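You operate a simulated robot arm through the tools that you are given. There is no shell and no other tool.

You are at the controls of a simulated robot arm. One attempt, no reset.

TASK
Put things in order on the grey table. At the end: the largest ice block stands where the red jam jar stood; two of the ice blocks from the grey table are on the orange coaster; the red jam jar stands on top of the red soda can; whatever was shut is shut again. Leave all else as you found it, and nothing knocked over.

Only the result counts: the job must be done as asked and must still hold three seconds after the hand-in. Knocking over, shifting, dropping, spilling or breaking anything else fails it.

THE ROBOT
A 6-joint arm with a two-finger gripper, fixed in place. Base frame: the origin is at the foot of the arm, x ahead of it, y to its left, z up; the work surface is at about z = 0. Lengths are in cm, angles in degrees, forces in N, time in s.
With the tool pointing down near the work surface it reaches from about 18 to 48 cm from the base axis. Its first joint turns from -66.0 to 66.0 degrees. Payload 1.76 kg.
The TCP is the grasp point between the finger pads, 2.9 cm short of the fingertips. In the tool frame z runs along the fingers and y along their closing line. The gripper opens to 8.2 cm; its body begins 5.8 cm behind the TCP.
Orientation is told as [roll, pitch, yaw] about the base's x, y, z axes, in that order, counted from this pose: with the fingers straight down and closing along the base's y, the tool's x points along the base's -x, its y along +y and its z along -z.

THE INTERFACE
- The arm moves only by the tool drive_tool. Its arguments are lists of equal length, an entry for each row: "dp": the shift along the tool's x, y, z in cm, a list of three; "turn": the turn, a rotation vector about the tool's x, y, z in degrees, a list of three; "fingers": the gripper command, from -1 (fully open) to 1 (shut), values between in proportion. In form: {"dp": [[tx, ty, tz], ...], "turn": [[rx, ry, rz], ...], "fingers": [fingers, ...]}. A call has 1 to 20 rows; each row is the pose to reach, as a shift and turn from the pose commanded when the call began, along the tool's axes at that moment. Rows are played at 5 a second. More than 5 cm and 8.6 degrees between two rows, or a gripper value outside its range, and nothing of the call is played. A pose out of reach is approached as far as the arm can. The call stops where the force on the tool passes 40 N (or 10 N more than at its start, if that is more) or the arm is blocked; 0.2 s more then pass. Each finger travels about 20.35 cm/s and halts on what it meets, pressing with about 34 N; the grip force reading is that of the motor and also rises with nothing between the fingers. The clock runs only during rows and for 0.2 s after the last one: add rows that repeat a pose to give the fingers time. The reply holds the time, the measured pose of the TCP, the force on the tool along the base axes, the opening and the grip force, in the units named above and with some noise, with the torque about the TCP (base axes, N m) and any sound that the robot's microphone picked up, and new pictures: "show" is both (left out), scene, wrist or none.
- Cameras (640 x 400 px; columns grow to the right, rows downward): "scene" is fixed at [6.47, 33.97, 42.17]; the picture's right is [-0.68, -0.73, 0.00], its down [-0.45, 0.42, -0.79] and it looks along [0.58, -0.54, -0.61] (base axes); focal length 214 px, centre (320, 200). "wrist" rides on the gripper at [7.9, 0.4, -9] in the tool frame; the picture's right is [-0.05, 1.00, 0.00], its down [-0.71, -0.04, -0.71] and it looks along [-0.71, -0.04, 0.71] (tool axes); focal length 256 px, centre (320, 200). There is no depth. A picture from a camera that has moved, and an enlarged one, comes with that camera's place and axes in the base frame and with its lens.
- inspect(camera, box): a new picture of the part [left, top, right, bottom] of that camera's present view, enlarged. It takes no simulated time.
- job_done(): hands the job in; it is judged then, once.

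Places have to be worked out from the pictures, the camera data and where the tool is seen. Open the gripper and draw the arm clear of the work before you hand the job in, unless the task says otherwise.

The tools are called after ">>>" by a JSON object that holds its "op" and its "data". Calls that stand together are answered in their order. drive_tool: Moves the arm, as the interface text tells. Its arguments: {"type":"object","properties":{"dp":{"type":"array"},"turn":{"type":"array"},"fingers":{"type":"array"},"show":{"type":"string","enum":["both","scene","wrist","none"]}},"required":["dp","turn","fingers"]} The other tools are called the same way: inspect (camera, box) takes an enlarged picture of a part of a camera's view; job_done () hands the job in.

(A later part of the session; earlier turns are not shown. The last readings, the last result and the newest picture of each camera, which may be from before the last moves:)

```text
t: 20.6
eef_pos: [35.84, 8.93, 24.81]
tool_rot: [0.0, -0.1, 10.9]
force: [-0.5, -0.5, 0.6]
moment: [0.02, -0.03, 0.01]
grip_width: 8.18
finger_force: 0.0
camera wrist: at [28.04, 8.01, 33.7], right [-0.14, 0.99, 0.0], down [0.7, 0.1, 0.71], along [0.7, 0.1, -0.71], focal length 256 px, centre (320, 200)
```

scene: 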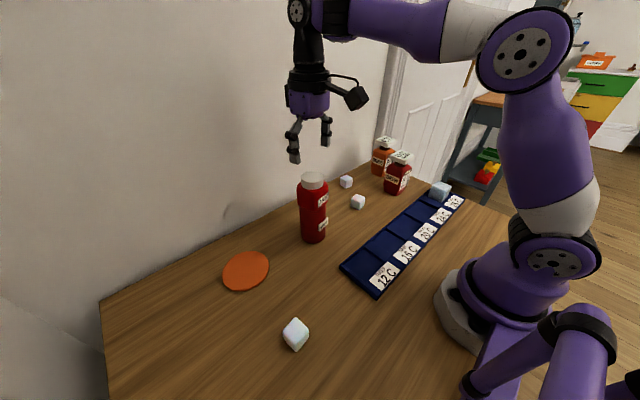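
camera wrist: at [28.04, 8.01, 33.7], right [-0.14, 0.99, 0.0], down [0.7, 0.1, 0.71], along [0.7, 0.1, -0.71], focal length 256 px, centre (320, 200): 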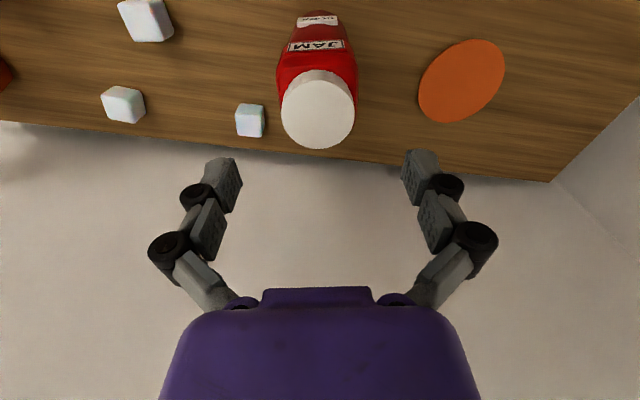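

The jar is stable on the can. I now swing across to view the tray block, heading for about [16,-23.5,20] with yaw -57°.

>>> {"op": "drive_tool", "data": {"dp": [[2.14, -2.35, 0], [4.29, -4.71, 0], [6.43, -7.06, 0], [8.58, -9.41, 0.5], [10.72, -11.77, 1], [12.87, -14.12, 1.5], [15.01, -16.47, 2], [17.15, -18.83, 2.5], [19.3, -21.18, 3], [21.44, -23.53, 3.5], [23.59, -25.89, 4], [25.73, -28.24, 4.7], [25.73, -28.24, 4.7]], "turn": [[0, 0, 5.67], [0, 0, 11.33], [0, 0, 17], [0, 0, 22.67], [0, 0, 28.33], [0, 0, 34], [0, 0, 39.67], [0, 0, 45.33], [0, 0, 51], [0, 0, 56.67], [0, 0, 62.33], [0, 0, 68], [0, 0, 68]], "fingers": [-1, -1, -1, -1, -1, -1, -1, -1, -1, -1, -1, -1, -1]}}

```text
t: 23.4
eef_pos: [15.79, -23.58, 20.01]
tool_rot: [0.1, -0.1, -57.0]
force: [-0.3, -0.3, -0.6]
moment: [-0.01, 0.0, 0.01]
grip_width: 8.18
finger_force: 0.1
camera wrist: at [11.94, -16.55, 28.82], right [0.87, 0.5, 0.0], down [0.35, -0.61, 0.71], along [0.35, -0.61, -0.71], focal length 256 px, centre (320, 200)
```

scene: 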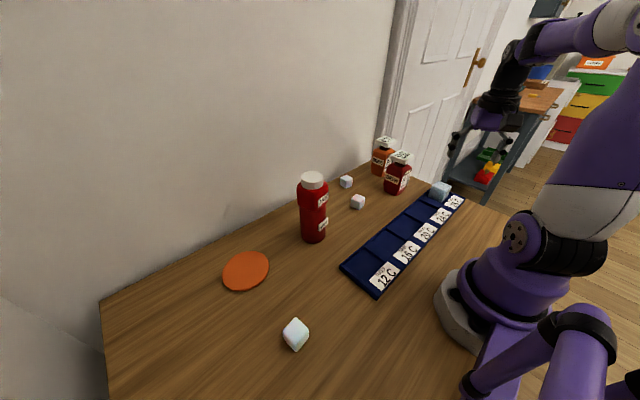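
wrist: 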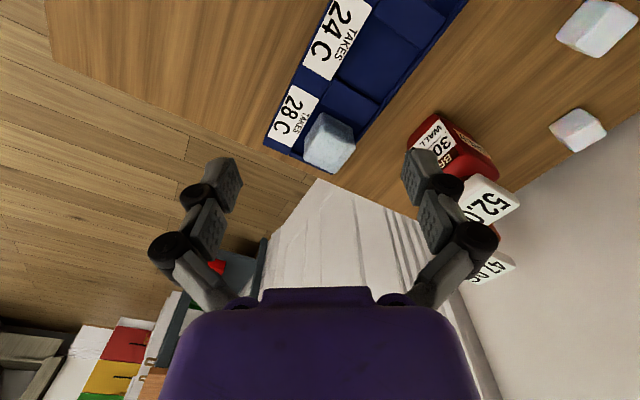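

The block sits in the tray's 28 C cell at the table's end. I'll zoom in to measure its centre, orientation, size and the cell around it.

>>> {"op": "inspect", "data": {"camera": "wrist", "box": [250, 70, 410, 190]}}

>>> {"op": "inspect", "data": {"camera": "scene", "box": [410, 165, 480, 215]}}

```text
3.33 times, centred on (330, 130) of wrist
camera zoom: at [11.94, -16.55, 28.82], right [0.87, 0.5, 0.0], down [0.35, -0.61, 0.71], along [0.35, -0.61, -0.71], focal length 853 px, centre (287, 433)
```

zoom: 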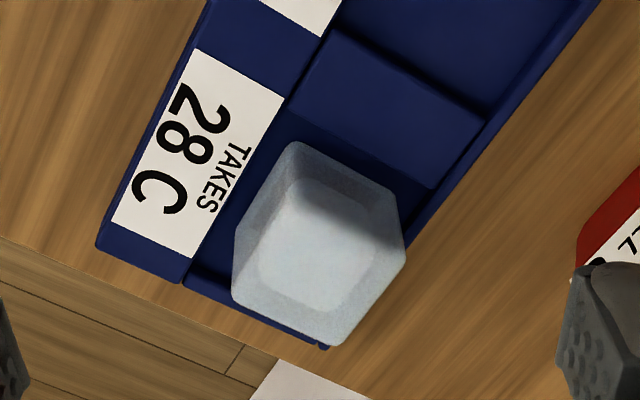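

```text
8.00 times, centred on (445, 190) of scene
camera zoom: at [6.47, 33.97, 42.17], right [-0.68, -0.73, 0.0], down [-0.45, 0.42, -0.79], along [0.58, -0.54, -0.61], focal length 1716 px, centre (-680, 280)
```

zoom: 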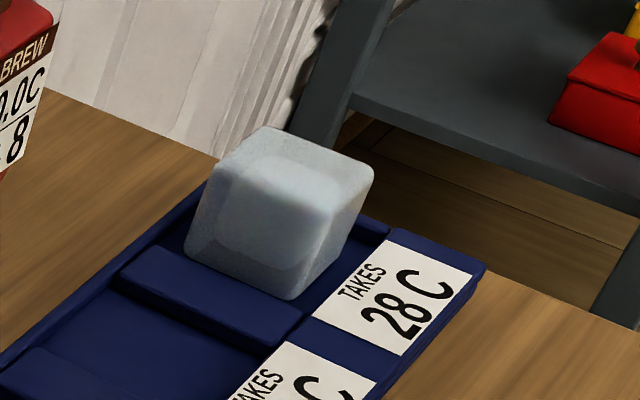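

The block is about 4.4 cm, axis-aligned, centred near [21.05,-30.45] with its top at z of about 4.7, in a cell with low rims. I move over it at z=14 with yaw 0 for a top-side check.

>>> {"op": "drive_tool", "data": {"dp": [[-1.09, 0.06, 0.72], [-2.18, 0.12, 1.45], [-3.27, 0.17, 2.17], [-4.36, 0.23, 2.9], [-5.45, 0.29, 3.62], [-6.54, 0.35, 4.35], [-7.63, 0.41, 5.07], [-8.72, 0.47, 5.8], [-8.72, 0.47, 5.8]], "turn": [[0, 0, -7.1], [0, 0, -14.2], [0, 0, -21.4], [0, 0, -28.5], [0, 0, -35.6], [0, 0, -42.8], [0, 0, -49.9], [0, 0, -57], [0, 0, -57]], "fingers": [-1, -1, -1, -1, -1, -1, -1, -1, -1]}}

>>> {"op": "inspect", "data": {"camera": "wrist", "box": [240, 0, 420, 160]}}

```text
t: 25.4
eef_pos: [21.25, -30.83, 14.11]
tool_rot: [0.0, -0.1, 0.0]
force: [0.4, -0.5, -0.4]
moment: [0.03, 0.02, -0.01]
grip_width: 8.18
finger_force: 0.1
camera wrist: at [13.39, -30.21, 22.99], right [0.05, 1.0, 0.0], down [0.7, -0.04, 0.71], along [0.71, -0.04, -0.71], focal length 256 px, centre (320, 200)
```

scene: 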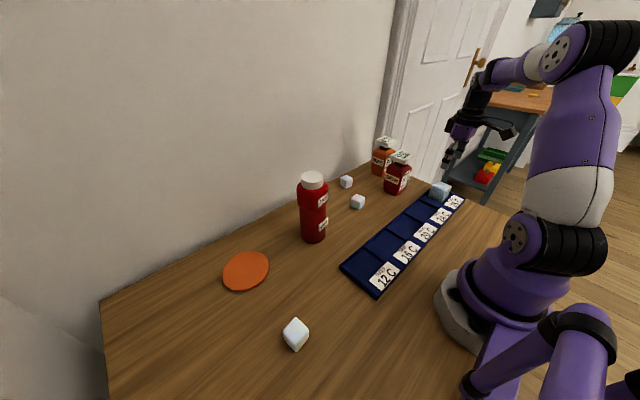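
wrist: 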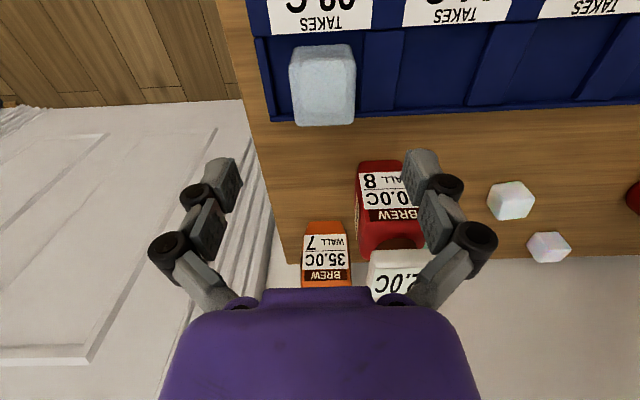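

```text
2.50 times, centred on (330, 80) of wrist
camera zoom: at [13.39, -30.21, 22.99], right [0.05, 1.0, 0.0], down [0.7, -0.04, 0.71], along [0.71, -0.04, -0.71], focal length 640 px, centre (295, 500)
```

zoom: 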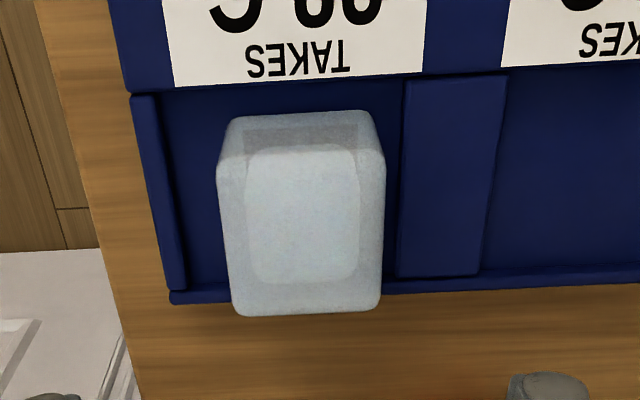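

The close view gives the block spanning x 18.95–23.3, y -32.5 to -28.1, with top z of about 4.8 and yaw about 0, so its centre is [21.1,-30.3]. I correct laterally and descend to TCP z=5, keeping the tips above the tray's dividers.

>>> {"op": "drive_tool", "data": {"dp": [[0.19, 0.31, 0], [0.19, 0.31, 2], [0.19, 0.31, 4.5], [0.19, 0.31, 6.5], [0.19, 0.31, 8], [0.19, 0.31, 9], [0.19, 0.31, 9]], "turn": [[0, 0, 0], [0, 0, 0], [0, 0, 0], [0, 0, 0], [0, 0, 0], [0, 0, 0], [0, 0, 0]], "fingers": [-1, -1, -1, -1, -1, -1, -1]}}

>>> {"op": "inspect", "data": {"camera": "wrist", "box": [180, 60, 460, 240]}}

>>> {"op": "inspect", "data": {"camera": "scene", "box": [410, 150, 490, 220]}}

```text
t: 27.0
eef_pos: [21.07, -30.31, 5.11]
tool_rot: [-0.1, 0.0, 0.0]
force: [-0.4, 0.5, 0.1]
moment: [-0.01, -0.01, -0.02]
grip_width: 8.19
finger_force: 0.0
camera wrist: at [13.24, -29.87, 14.03], right [0.05, 1.0, 0.0], down [0.7, -0.04, 0.71], along [0.71, -0.04, -0.71], focal length 256 px, centre (320, 200)
```

scene: 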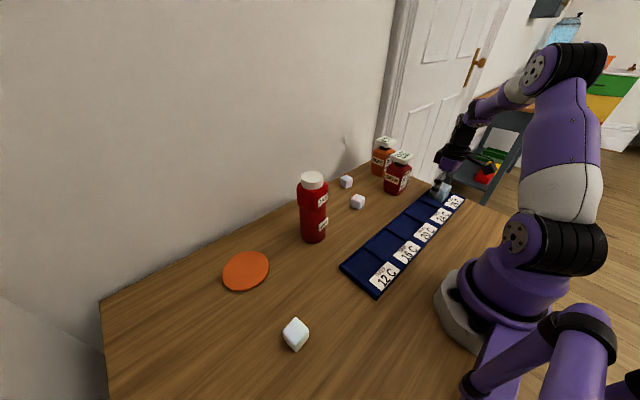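
wrist: 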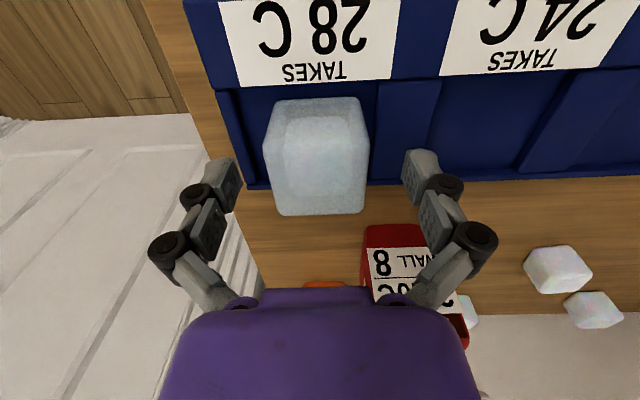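

```text
2.22 times, centred on (320, 150) of wrist
camera zoom: at [13.24, -29.87, 14.03], right [0.05, 1.0, 0.0], down [0.7, -0.04, 0.71], along [0.71, -0.04, -0.71], focal length 569 px, centre (320, 311)
```

zoom: 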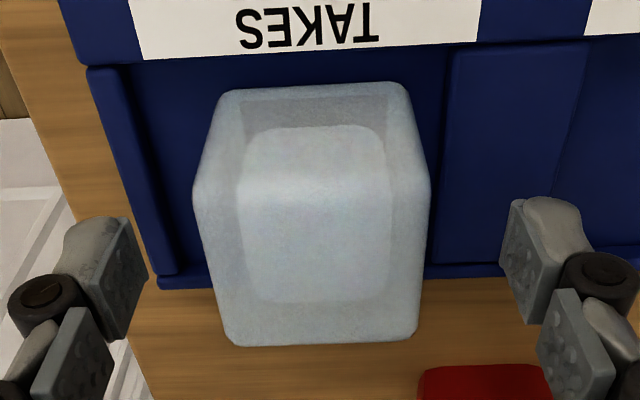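

```text
5.71 times, centred on (450, 185) of scene
camera zoom: at [6.47, 33.97, 42.17], right [-0.68, -0.73, 0.0], down [-0.45, 0.42, -0.79], along [0.58, -0.54, -0.61], focal length 1226 px, centre (-423, 286)
```

zoom: 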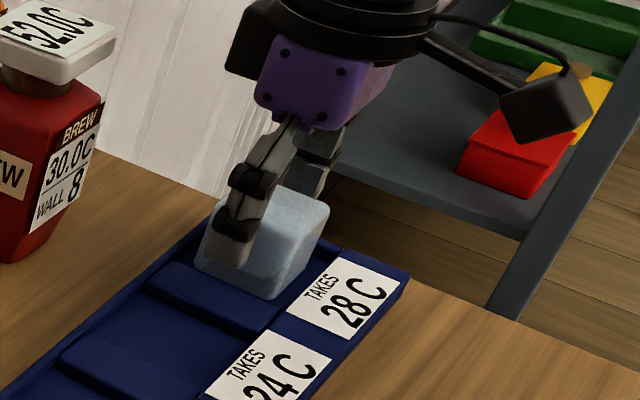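

The fingers straddle the block evenly and are clear of the dividers. I close gradually.

>>> {"op": "drive_tool", "data": {"dp": [[0, 0, 0], [0, 0, 0], [0, 0, 0], [0, 0, 0], [0, 0, 0], [0, 0, 0]], "turn": [[0, 0, 0], [0, 0, 0], [0, 0, 0], [0, 0, 0], [0, 0, 0], [0, 0, 0]], "fingers": [-0.7, -0.4, -0.15, 0.05, 0.3, 0.3]}}

>>> {"op": "inspect", "data": {"camera": "wrist", "box": [180, 60, 460, 240]}}

>>> {"op": "inspect", "data": {"camera": "scene", "box": [410, 150, 490, 220]}}

```text
t: 28.4
eef_pos: [21.12, -30.37, 5.14]
tool_rot: [0.0, -0.1, -0.1]
force: [-0.3, 0.1, 3.9]
moment: [0.04, 0.04, 0.0]
grip_width: 4.5
finger_force: 34.1
camera wrist: at [13.24, -29.87, 14.07], right [0.05, 1.0, 0.0], down [0.7, -0.04, 0.71], along [0.71, -0.04, -0.71], focal length 256 px, centre (320, 200)
```

scene: 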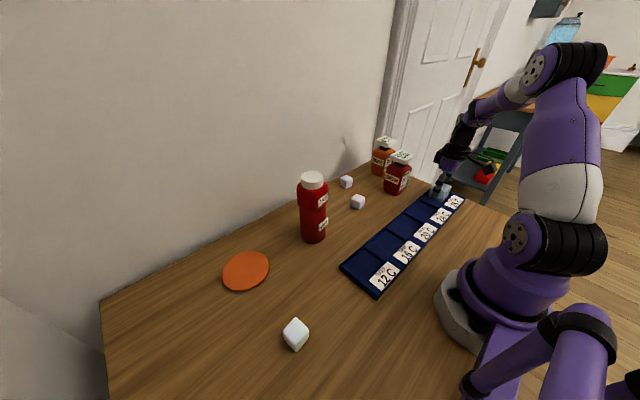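
wrist: 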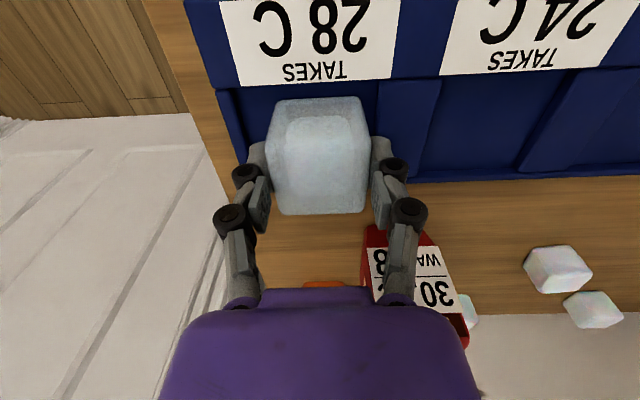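

```text
2.22 times, centred on (320, 150) of wrist
camera zoom: at [13.24, -29.87, 14.07], right [0.05, 1.0, 0.0], down [0.7, -0.04, 0.71], along [0.71, -0.04, -0.71], focal length 569 px, centre (320, 311)
```

zoom: 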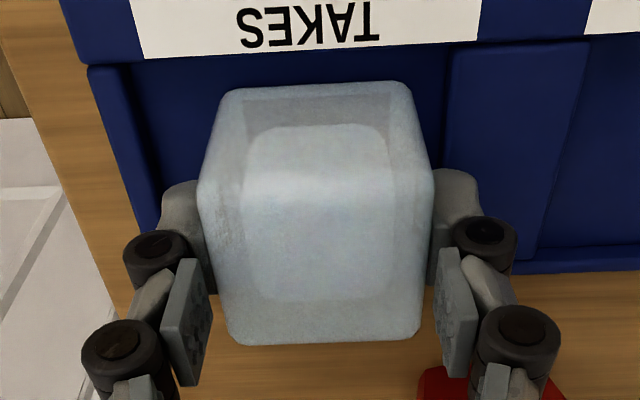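

```text
5.71 times, centred on (450, 185) of scene
camera zoom: at [6.47, 33.97, 42.17], right [-0.68, -0.73, 0.0], down [-0.45, 0.42, -0.79], along [0.58, -0.54, -0.61], focal length 1226 px, centre (-423, 286)
```

zoom: 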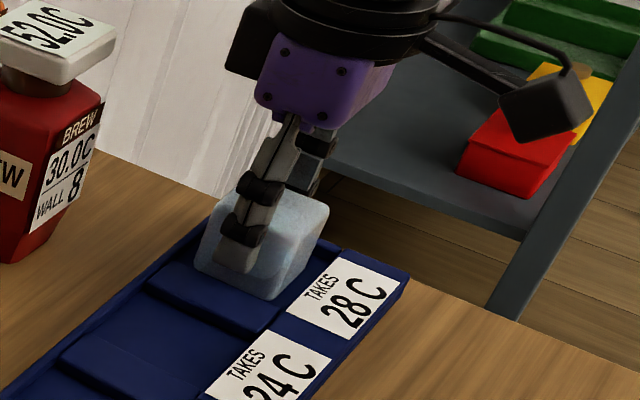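

Gripped at 4.5 cm wide. I lift slowly and check the block comes free of the tray without moving it.

>>> {"op": "drive_tool", "data": {"dp": [[0, 0, -0.5], [0, 0, -1.2], [0, 0, -2.2], [0, 0, -3.5], [0, 0, -5], [0, 0, -5]], "turn": [[0, 0, 0], [0, 0, 0], [0, 0, 0], [0, 0, 0], [0, 0, 0], [0, 0, 0]], "fingers": [0.3, 0.3, 0.3, 0.3, 0.3, 0.3]}}

>>> {"op": "inspect", "data": {"camera": "scene", "box": [400, 130, 490, 220]}}

>>> {"op": "inspect", "data": {"camera": "wrist", "box": [180, 60, 460, 240]}}

```text
t: 29.8
eef_pos: [21.05, -30.32, 10.15]
tool_rot: [0.1, -0.1, 0.1]
force: [-0.1, -0.2, -0.7]
moment: [0.0, 0.01, 0.0]
grip_width: 4.51
finger_force: 33.8
camera wrist: at [13.25, -29.85, 18.92], right [0.05, 1.0, 0.0], down [0.7, -0.04, 0.71], along [0.71, -0.04, -0.71], focal length 256 px, centre (320, 200)
```

scene: 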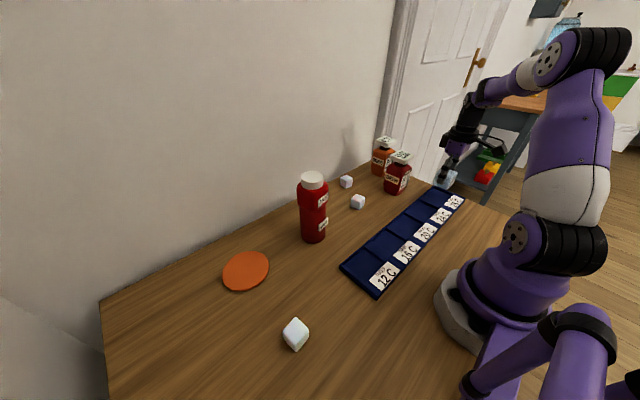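
wrist: 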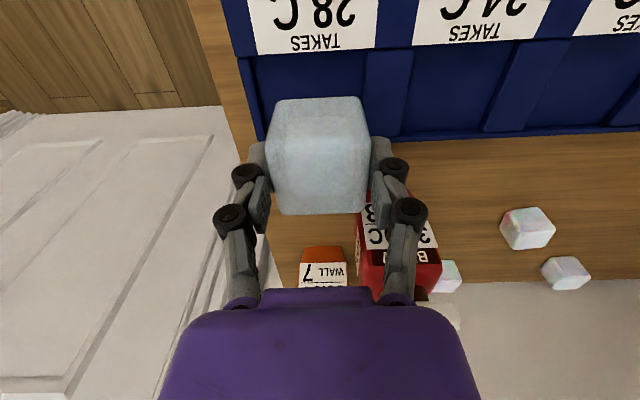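

```text
4.44 times, centred on (445, 175) of scene
camera zoom: at [6.47, 33.97, 42.17], right [-0.68, -0.73, 0.0], down [-0.45, 0.42, -0.79], along [0.58, -0.54, -0.61], focal length 953 px, centre (-236, 311)
```

zoom: 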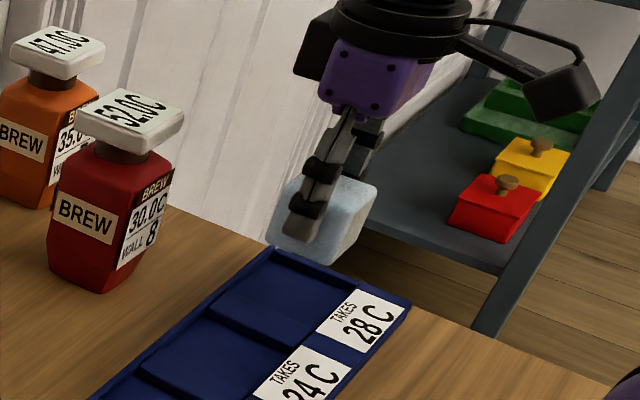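

```text
2.22 times, centred on (320, 150) of wrist
camera zoom: at [13.25, -29.85, 18.92], right [0.05, 1.0, 0.0], down [0.7, -0.04, 0.71], along [0.71, -0.04, -0.71], focal length 569 px, centre (320, 311)
```

zoom: 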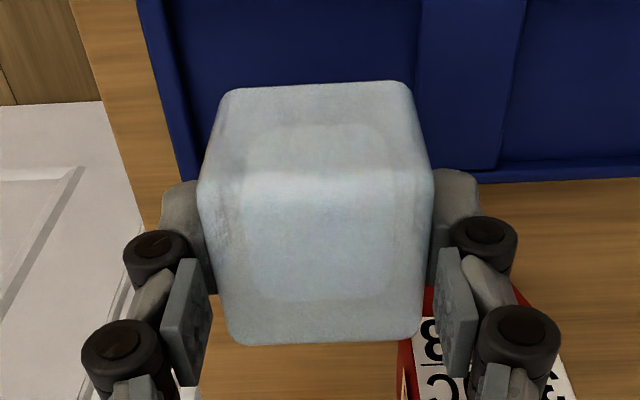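

The block is free and the tray is undisturbed. I carry it up and across the front of the arm toward the left side, stopping midway.

>>> {"op": "drive_tool", "data": {"dp": [[0.1, 0.5, -1.5], [0.3, 1.3, -3], [0.5, 2.5, -4.8], [0.6, 3.8, -6.5], [0.5, 5.8, -7.6], [0.3, 7.8, -8.5], [0.1, 10, -9], [-0.1, 12.3, -9], [-0.3, 14.6, -9], [-0.5, 17, -9], [-0.7, 19.4, -9], [-0.9, 21.8, -9], [-1.1, 24.2, -9], [-1.3, 26.6, -9], [-1.5, 29, -9], [-1.7, 30.3, -9]], "turn": [[0, 0, 0], [0, 0, 0], [0, 0, 0], [0, 0, 0], [0, 0, 0], [0, 0, 0], [0, 0, 0], [0, 0, 0], [0, 0, 0], [0, 0, 0], [0, 0, 0], [0, 0, 0], [0, 0, 0], [0, 0, 0], [0, 0, 0], [0, 0, 0]], "fingers": [0.3, 0.3, 0.3, 0.3, 0.3, 0.3, 0.3, 0.3, 0.3, 0.3, 0.3, 0.3, 0.3, 0.3, 0.3, 0.3]}}

```text
t: 33.2
eef_pos: [22.62, -0.13, 19.16]
tool_rot: [0.0, -0.1, -0.1]
force: [0.9, -0.1, -1.1]
moment: [0.0, 0.0, 0.01]
grip_width: 4.5
finger_force: 34.1
camera wrist: at [14.78, 0.43, 28.03], right [0.05, 1.0, 0.0], down [0.7, -0.04, 0.71], along [0.71, -0.04, -0.71], focal length 256 px, centre (320, 200)
```

scene: 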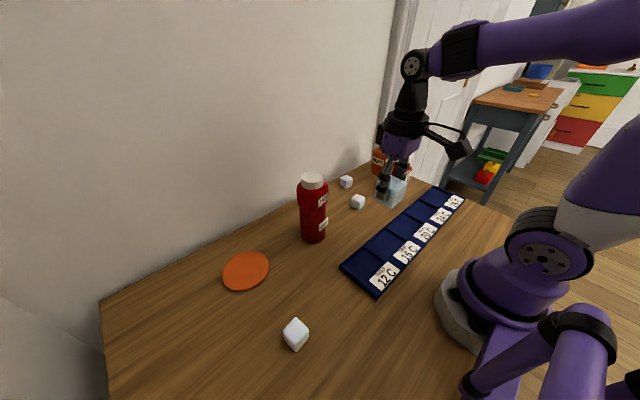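
wrist: 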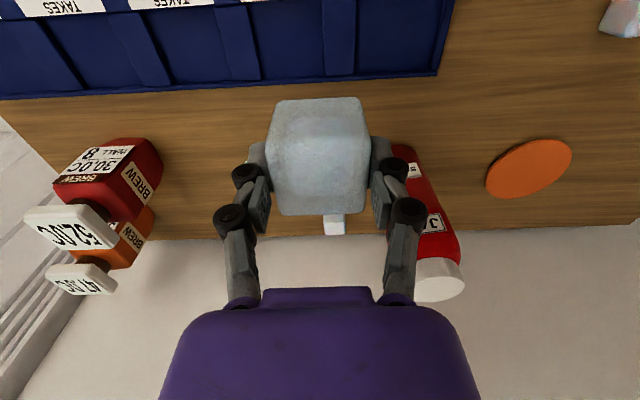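

The block is held firmly. I continue across to above the jar's old spot, arriving around [26.1,36.9,13] with yaw 10°.

>>> {"op": "drive_tool", "data": {"dp": [[-0.1, 1.5, 0], [-0.2, 3.8, 0], [-0.3, 6.2, 0], [-0.4, 8.6, 0], [-0.5, 11, 0], [-0.6, 13.4, 0], [-0.7, 15.8, 0], [-0.8, 18.2, 0], [-0.9, 20.6, 0], [-1, 23, 0], [-1.2, 25.4, 0], [-1.5, 27.8, 0.3], [-1.8, 30.2, 1], [-2.3, 32.4, 2], [-2.8, 34.5, 3.2], [-3.2, 36.2, 4.5], [-3.35, 36.9, 6], [-3.35, 36.9, 6]], "turn": [[0, 0, 0], [0, 0, 0], [0, 0, 0], [0, 0, 0], [0, 0, 0], [0, 0, -1], [0, 0, -2], [0, 0, -3], [0, 0, -4], [0, 0, -5], [0, 0, -6], [0, 0, -7], [0, 0, -8], [0, 0, -9], [0, 0, -10], [0, 0, -10], [0, 0, -10], [0, 0, -10]], "fingers": [0.3, 0.3, 0.3, 0.3, 0.3, 0.3, 0.3, 0.3, 0.3, 0.3, 0.3, 0.3, 0.3, 0.3, 0.3, 0.3, 0.3, 0.3]}}

```text
t: 37.0
eef_pos: [26.04, 36.8, 13.33]
tool_rot: [0.0, -0.2, 10.0]
force: [-0.7, 0.7, -0.6]
moment: [0.01, -0.01, 0.0]
grip_width: 4.49
finger_force: 33.9
camera wrist: at [18.26, 35.88, 22.11], right [-0.12, 0.99, 0.0], down [0.7, 0.09, 0.71], along [0.7, 0.09, -0.71], focal length 256 px, centre (320, 200)
```

scene: 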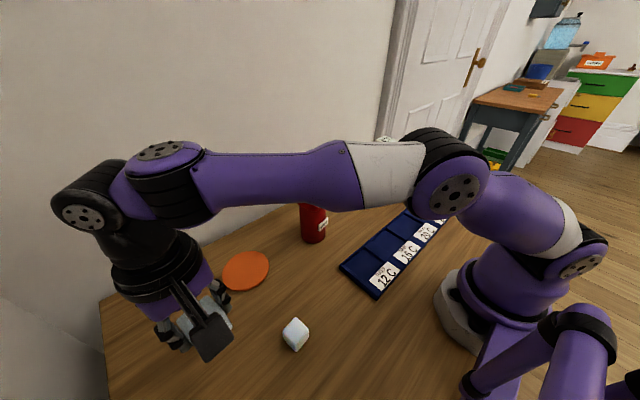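
wrist: 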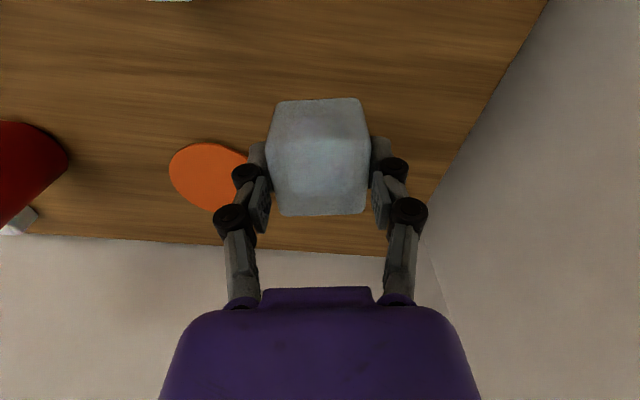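

The pose matches the one above the jar earlier, so the position is right. I lower to just above the table.

>>> {"op": "drive_tool", "data": {"dp": [[0, 0.05, 2], [0, 0.05, 4], [0, 0.05, 5.8], [0, 0.05, 7], [0, 0.05, 7.7], [0, 0.05, 7.7]], "turn": [[0, 0, 0], [0, 0, 0], [0, 0, 0], [0, 0, 0], [0, 0, 0], [0, 0, 0]], "fingers": [0.3, 0.3, 0.3, 0.3, 0.3, 0.3]}}

>>> {"op": "inspect", "data": {"camera": "scene", "box": [160, 300, 280, 400]}}

```text
t: 38.4
eef_pos: [26.03, 36.91, 5.45]
tool_rot: [0.0, -0.1, 10.0]
force: [0.6, -0.4, -0.5]
moment: [-0.02, 0.0, -0.01]
grip_width: 4.5
finger_force: 34.6
camera wrist: at [18.22, 35.99, 14.34], right [-0.12, 0.99, 0.0], down [0.7, 0.09, 0.71], along [0.7, 0.08, -0.71], focal length 256 px, centre (320, 200)
```

scene: 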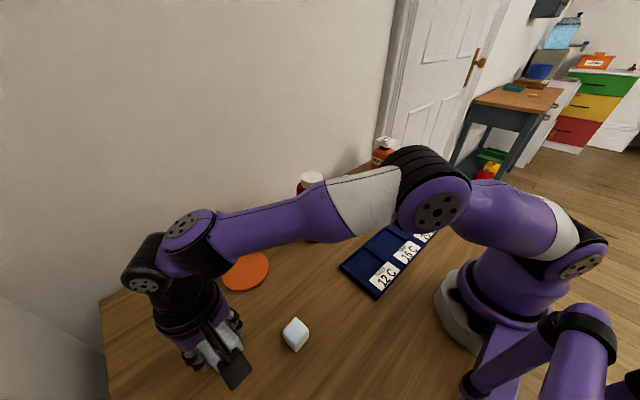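
wrist: 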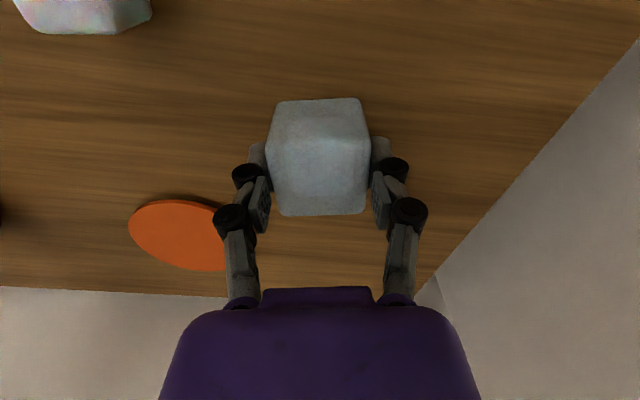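

```text
4.00 times, centred on (220, 350) of scene
camera zoom: at [6.47, 33.97, 42.17], right [-0.68, -0.73, 0.0], down [-0.45, 0.42, -0.79], along [0.58, -0.54, -0.61], focal length 858 px, centre (720, -400)
```

zoom: 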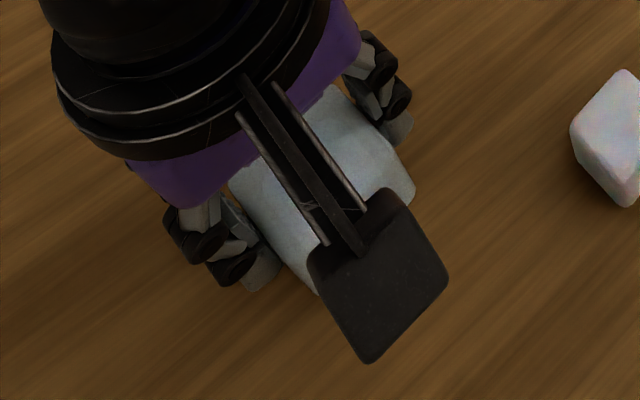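

No contact yet (TCP z about 5.34). I lower in fine steps, checking the force.

>>> {"op": "drive_tool", "data": {"dp": [[0, 0, 0.15], [0, 0, 0.3], [0, 0, 0.45], [0, 0, 0.45]], "turn": [[0, 0, 0], [0, 0, 0], [0, 0, 0], [0, 0, 0]], "fingers": [0.3, 0.3, 0.3, 0.3], "show": "wrist"}}

```text
t: 39.4
eef_pos: [25.97, 36.95, 4.97]
tool_rot: [0.0, 0.0, 10.0]
force: [0.4, -0.2, -1.2]
moment: [-0.03, 0.02, -0.03]
grip_width: 4.49
finger_force: 34.3
camera wrist: at [18.22, 35.94, 13.9], right [-0.12, 0.99, 0.0], down [0.7, 0.09, 0.71], along [0.7, 0.08, -0.71], focal length 256 px, centre (320, 200)
```

wrist: 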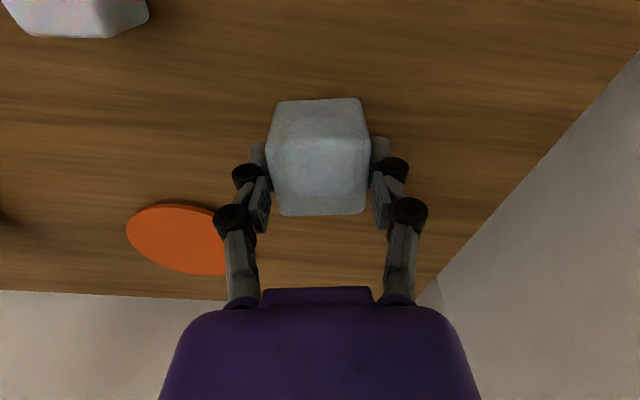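

Still free (TCP z about 4.9). I lower another 0.3.

>>> {"op": "drive_tool", "data": {"dp": [[0, 0, 0.1], [0, 0, 0.2], [0, 0, 0.3], [0, 0, 0.3]], "turn": [[0, 0, 0], [0, 0, 0], [0, 0, 0], [0, 0, 0]], "fingers": [0.3, 0.3, 0.3, 0.3], "show": "wrist"}}

```text
t: 40.4
eef_pos: [26.05, 36.73, 4.62]
tool_rot: [0.0, -0.1, 10.0]
force: [-0.9, 0.7, -1.2]
moment: [-0.01, -0.02, 0.0]
grip_width: 4.49
finger_force: 33.6
camera wrist: at [18.22, 35.8, 13.47], right [-0.12, 0.99, 0.0], down [0.7, 0.09, 0.71], along [0.7, 0.08, -0.71], focal length 256 px, centre (320, 200)
```

wrist: 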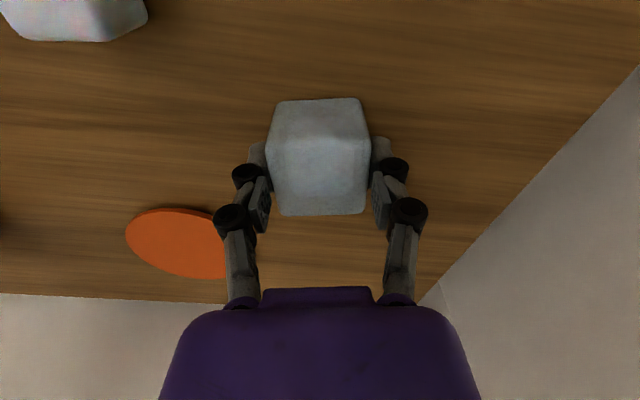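

Still no contact at z of about 4.47. I continue another 0.2.

>>> {"op": "drive_tool", "data": {"dp": [[0, 0.1, 0.1], [0, 0.1, 0.2], [0, 0.1, 0.2]], "turn": [[0, 0, 0], [0, 0, 0], [0, 0, 0]], "fingers": [0.3, 0.3, 0.3], "show": "wrist"}}

>>> {"op": "inspect", "data": {"camera": "scene", "box": [180, 320, 270, 390]}}

```text
t: 41.2
eef_pos: [25.95, 36.77, 4.34]
tool_rot: [0.1, -0.2, 10.0]
force: [0.3, 0.5, -0.8]
moment: [0.0, -0.02, 0.0]
grip_width: 4.49
finger_force: 34.0
camera wrist: at [18.22, 35.99, 13.3], right [-0.12, 0.99, 0.0], down [0.7, 0.09, 0.71], along [0.7, 0.08, -0.71], focal length 256 px, centre (320, 200)
```

wrist: 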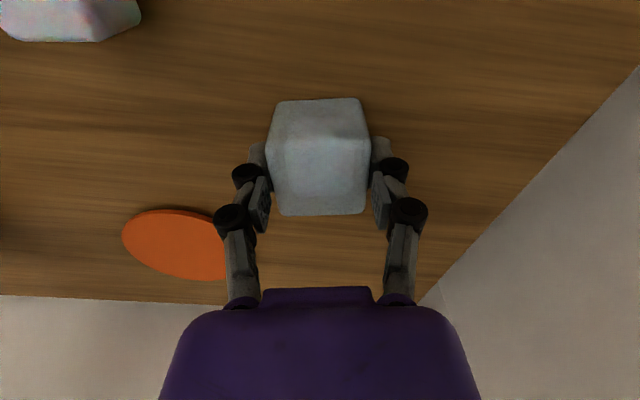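

```text
5.71 times, centred on (225, 355) of scene
camera zoom: at [6.47, 33.97, 42.17], right [-0.68, -0.73, 0.0], down [-0.45, 0.42, -0.79], along [0.58, -0.54, -0.61], focal length 1226 px, centre (863, -686)
```

zoom: 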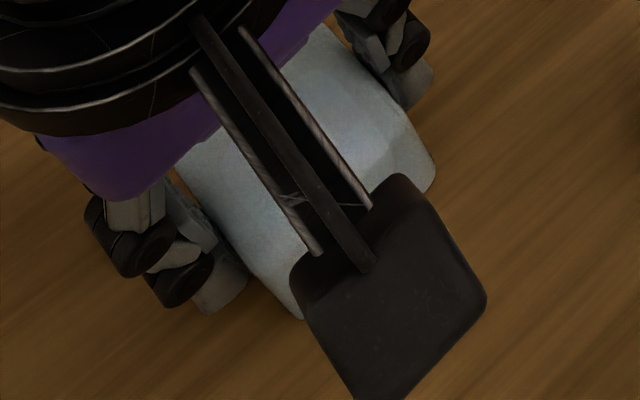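

z is about 4.3 and still no contact. I lower another 0.2.

>>> {"op": "drive_tool", "data": {"dp": [[0, 0, 0.1], [0, 0, 0.2], [0, 0, 0.2]], "turn": [[0, 0, 0], [0, 0, 0], [0, 0, 0]], "fingers": [0.3, 0.3, 0.3], "show": "wrist"}}

```text
t: 42.0
eef_pos: [26.12, 36.97, 4.26]
tool_rot: [0.0, -0.1, 10.0]
force: [-0.2, 0.8, 4.5]
moment: [0.03, 0.0, -0.02]
grip_width: 4.49
finger_force: 34.1
camera wrist: at [18.24, 36.03, 13.15], right [-0.12, 0.99, 0.0], down [0.7, 0.08, 0.71], along [0.7, 0.09, -0.71], focal length 256 px, centre (320, 200)
```

wrist: 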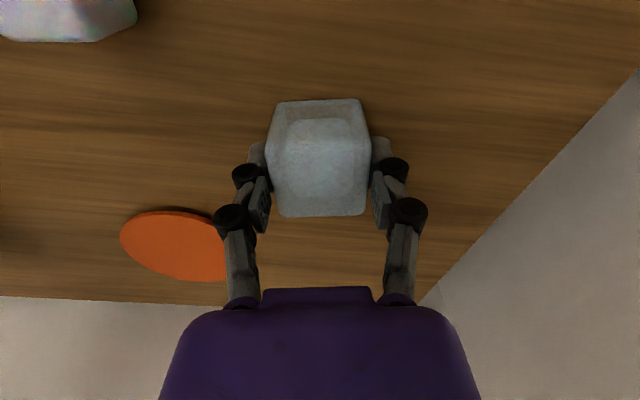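

The block has touched the table (4.5 N) at [26.1,37.0]. I open gently.

>>> {"op": "drive_tool", "data": {"dp": [[0, 0, 0], [0, 0, 0], [0, 0, 0], [0, 0, 0], [0, 0, 0], [0, 0, 0]], "turn": [[0, 0, 0], [0, 0, 0], [0, 0, 0], [0, 0, 0], [0, 0, 0], [0, 0, 0]], "fingers": [0, -0.15, -0.35, -0.6, -0.9, -1]}}

>>> {"op": "inspect", "data": {"camera": "wrist", "box": [220, 60, 420, 240]}}

```text
t: 43.4
eef_pos: [26.11, 36.95, 4.21]
tool_rot: [0.0, -0.1, 10.0]
force: [0.4, -0.5, -0.3]
moment: [0.03, 0.01, 0.04]
grip_width: 8.18
finger_force: 0.1
camera wrist: at [18.23, 36.02, 13.14], right [-0.12, 0.99, 0.0], down [0.7, 0.09, 0.71], along [0.7, 0.08, -0.71], focal length 256 px, centre (320, 200)
```

scene: 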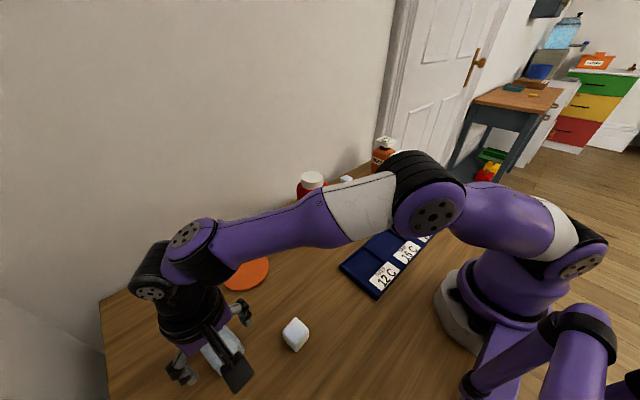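
wrist: 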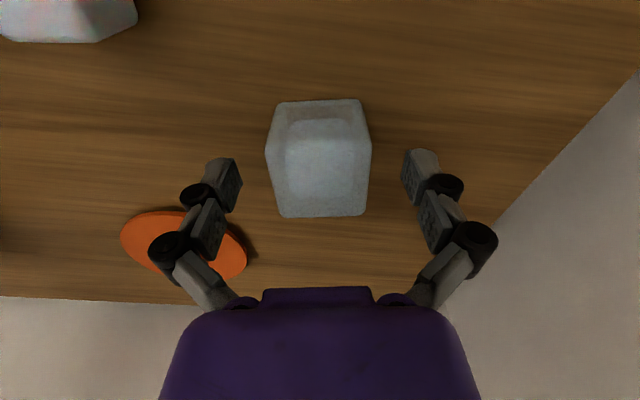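

```text
2.22 times, centred on (320, 150) of wrist
camera zoom: at [18.23, 36.02, 13.14], right [-0.12, 0.99, 0.0], down [0.7, 0.09, 0.71], along [0.7, 0.08, -0.71], focal length 569 px, centre (320, 311)
```

zoom: 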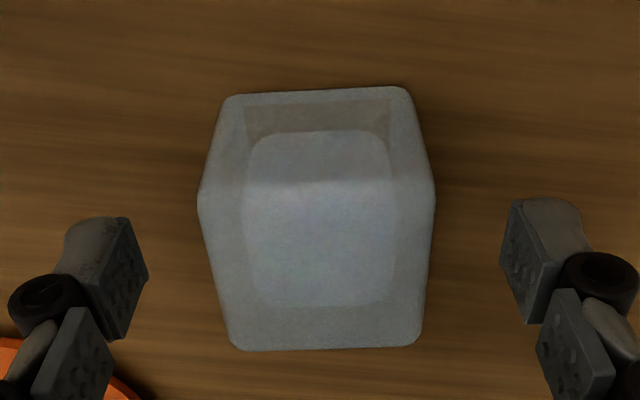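

The large block stands where the jar was. I rise clear, then move above the nearby small block around [20.4,26.8].

>>> {"op": "drive_tool", "data": {"dp": [[0, 0, -0.8], [0, 0, -2], [0, 0, -4], [0, 0, -6.5], [0, 0, -9], [1, -1.2, -9.8], [2.9, -3.5, -9.8], [4.8, -5.9, -9.8], [6.4, -7.9, -9.8], [7.38, -9.06, -9.8], [7.38, -9.06, -9.8]], "turn": [[0, 0, 0], [0, 0, 0], [0, 0, 0], [0, 0, 0], [0, 0, 0], [0, 0, 1], [0, 0, 3], [0, 0, 5], [0, 0, 6], [0, 0, 7], [0, 0, 7]], "fingers": [-1, -1, -1, -1, -1, -1, -1, -1, -1, -1, -1]}}

>>> {"op": "inspect", "data": {"camera": "wrist", "box": [250, 20, 410, 160]}}

>>> {"op": "inspect", "data": {"camera": "scene", "box": [170, 300, 270, 390]}}

```text
t: 45.8
eef_pos: [20.56, 26.71, 13.98]
tool_rot: [-0.1, -0.1, 2.9]
force: [-0.1, 0.0, -0.8]
moment: [0.03, -0.03, -0.04]
grip_width: 8.17
finger_force: 0.0
camera wrist: at [12.62, 26.83, 22.89], right [0.0, 1.0, 0.0], down [0.71, 0.0, 0.71], along [0.71, 0.0, -0.71], focal length 256 px, centre (320, 200)
```

scene: 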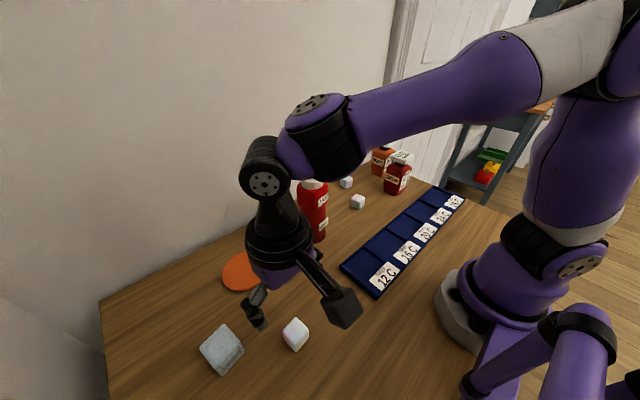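
wrist: 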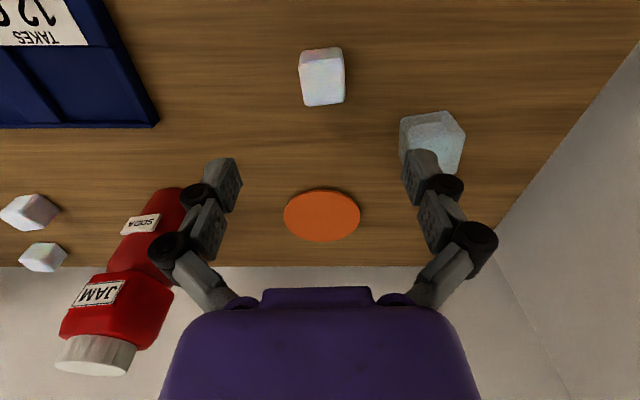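

```text
2.86 times, centred on (330, 90) of wrist
camera zoom: at [12.62, 26.83, 22.89], right [0.0, 1.0, 0.0], down [0.71, 0.0, 0.71], along [0.71, 0.0, -0.71], focal length 731 px, centre (291, 514)
```

zoom: 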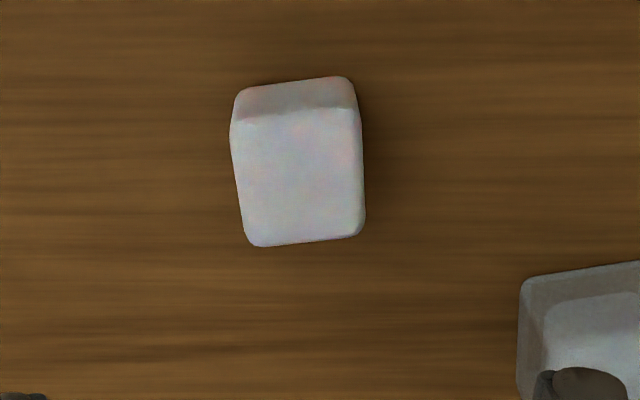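

```text
4.44 times, centred on (220, 345) of scene
camera zoom: at [6.47, 33.97, 42.17], right [-0.68, -0.73, 0.0], down [-0.45, 0.42, -0.79], along [0.58, -0.54, -0.61], focal length 953 px, centre (764, -444)
```

zoom: 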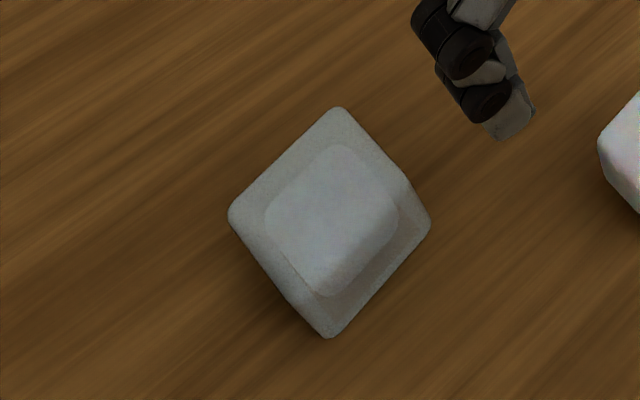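

The small block is about 3.1 cm, centred at [20.1,27.1] with yaw about 6°; the coaster centre is near [38.3,27.1], radius about 5. I align and descend around this block to TCP z of about 3.4.

>>> {"op": "drive_tool", "data": {"dp": [[0.4, 0.28, 1], [0.4, 0.28, 3.5], [0.4, 0.28, 6], [0.4, 0.28, 8], [0.4, 0.28, 9.5], [0.4, 0.28, 10.4], [0.4, 0.28, 10.4]], "turn": [[0, 0, -2.7], [0, 0, -2.7], [0, 0, -2.7], [0, 0, -2.7], [0, 0, -2.7], [0, 0, -2.7], [0, 0, -2.7]], "fingers": [-1, -1, -1, -1, -1, -1, -1]}}

>>> {"op": "inspect", "data": {"camera": "wrist", "box": [180, 80, 460, 250]}}

```text
t: 47.4
eef_pos: [19.81, 27.0, 3.64]
tool_rot: [0.0, -0.2, 5.8]
force: [-0.4, -0.2, 0.0]
moment: [0.0, 0.03, -0.02]
grip_width: 8.19
finger_force: 0.2
camera wrist: at [11.96, 26.68, 12.49], right [-0.05, 1.0, 0.0], down [0.71, 0.03, 0.71], along [0.71, 0.03, -0.71], focal length 256 px, centre (320, 200)
```

scene: 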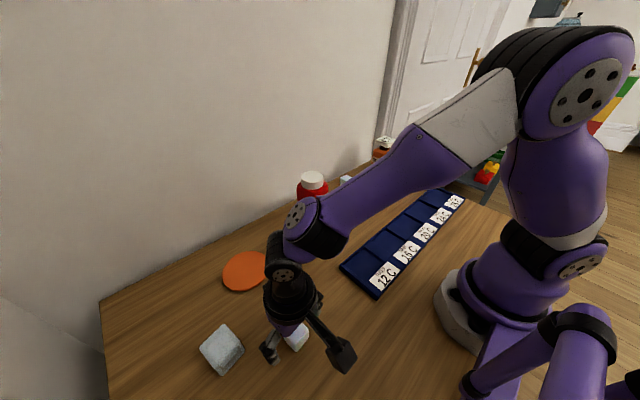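
wrist: 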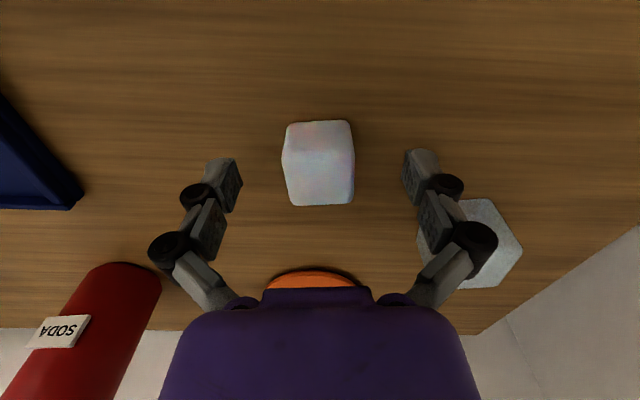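

```text
2.29 times, centred on (320, 165) of wrist
camera zoom: at [11.96, 26.68, 12.49], right [-0.05, 1.0, 0.0], down [0.71, 0.03, 0.71], along [0.71, 0.03, -0.71], focal length 585 px, centre (320, 280)
```

zoom: 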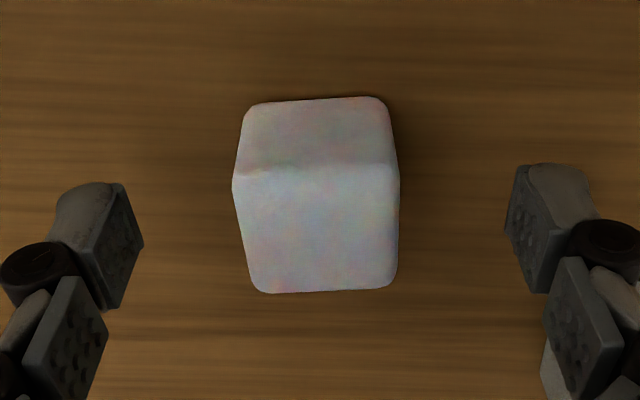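

The block is centred between the fingers, with the TCP about 0.3 cm short in x. I nudge forward 0.25 and close gradually.

>>> {"op": "drive_tool", "data": {"dp": [[-0.25, 0, 0], [-0.25, 0, 0], [-0.25, 0, 0], [-0.25, 0, 0], [-0.25, 0, 0], [-0.25, 0, 0], [-0.25, 0, 0], [-0.25, 0, 0]], "turn": [[0, 0, 0], [0, 0, 0], [0, 0, 0], [0, 0, 0], [0, 0, 0], [0, 0, 0], [0, 0, 0], [0, 0, 0]], "fingers": [-1, -0.7, -0.4, -0.1, 0.1, 0.25, 0.5, 0.5]}}

>>> {"op": "inspect", "data": {"camera": "wrist", "box": [180, 80, 460, 250]}}

```text
t: 49.2
eef_pos: [20.06, 27.0, 3.6]
tool_rot: [0.0, 0.0, 5.7]
force: [-0.3, 0.2, 1.7]
moment: [0.01, -0.02, 0.01]
grip_width: 3.29
finger_force: 34.1
camera wrist: at [12.23, 26.7, 12.51], right [-0.05, 1.0, 0.0], down [0.71, 0.03, 0.71], along [0.71, 0.03, -0.71], focal length 256 px, centre (320, 200)
```

scene: 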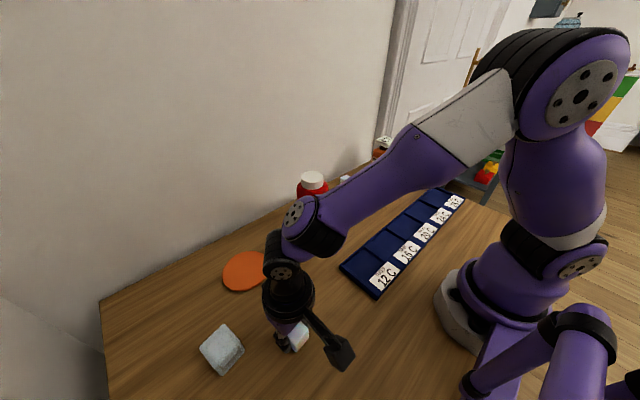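
wrist: 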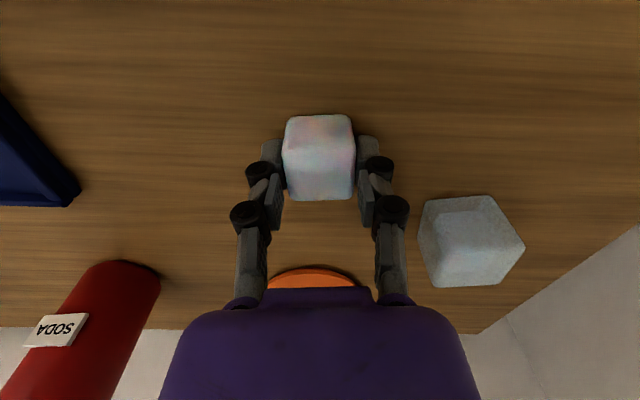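

```text
2.29 times, centred on (320, 165) of wrist
camera zoom: at [12.23, 26.7, 12.51], right [-0.05, 1.0, 0.0], down [0.71, 0.03, 0.71], along [0.71, 0.03, -0.71], focal length 585 px, centre (320, 280)
```

zoom: 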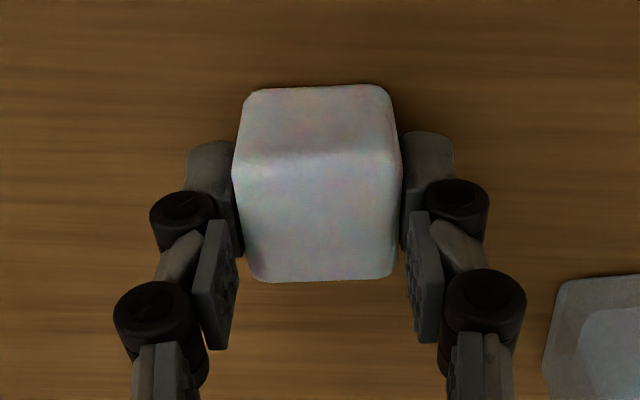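

Gripped at 3.29 cm. I lift and carry the block toward the coaster's near-left part, about [36.4,28.4], turning the tool to yaw -54.7° so the fingers close radially and leave room for a second block.

>>> {"op": "drive_tool", "data": {"dp": [[0, 0, -0.8], [0, 0, -2.5], [0, 0, -5.5], [-0.5, 0, -8.5], [-2.25, -0.04, -8.5], [-4.01, -0.08, -8.5], [-5.76, -0.12, -8.5], [-7.52, -0.16, -8.5], [-9.27, -0.2, -8.5], [-11.02, -0.23, -8.5], [-12.78, -0.27, -8.5], [-14.53, -0.31, -8.5], [-16.29, -0.35, -8.5], [-16.29, -0.35, -8.5]], "turn": [[0, 0, 0], [0, 0, 0], [0, 0, 0], [0, 0, 0], [0, 0, 6.7], [0, 0, 13.4], [0, 0, 20.1], [0, 0, 26.8], [0, 0, 33.6], [0, 0, 40.3], [0, 0, 47], [0, 0, 53.7], [0, 0, 60.4], [0, 0, 60.4]], "fingers": [0.5, 0.5, 0.5, 0.5, 0.5, 0.5, 0.5, 0.5, 0.5, 0.5, 0.5, 0.5, 0.5, 0.5]}}

>>> {"op": "inspect", "data": {"camera": "scene", "box": [180, 180, 340, 300]}}

```text
t: 52.2
eef_pos: [36.67, 28.55, 12.08]
tool_rot: [0.0, -0.2, -54.8]
force: [-0.6, 0.6, 0.1]
moment: [0.01, 0.0, -0.01]
grip_width: 3.28
finger_force: 33.9
camera wrist: at [32.4, 35.27, 21.08], right [0.85, 0.53, 0.0], down [0.38, -0.6, 0.71], along [0.38, -0.6, -0.71], focal length 256 px, centre (320, 200)
```

scene: 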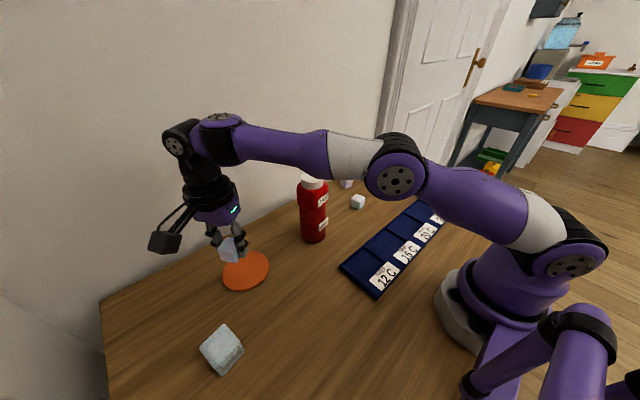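
wrist: 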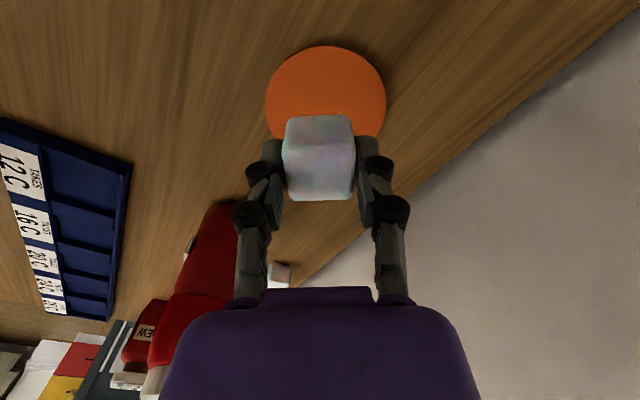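

```text
3.33 times, centred on (260, 240) of scene
camera zoom: at [6.47, 33.97, 42.17], right [-0.68, -0.73, 0.0], down [-0.45, 0.42, -0.79], along [0.58, -0.54, -0.61], focal length 715 px, centre (520, 67)
```

zoom: 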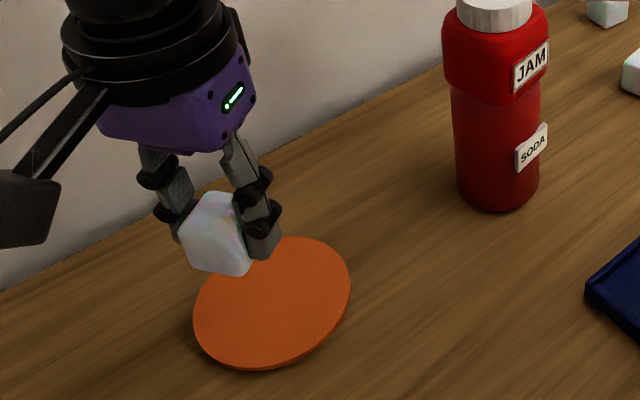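

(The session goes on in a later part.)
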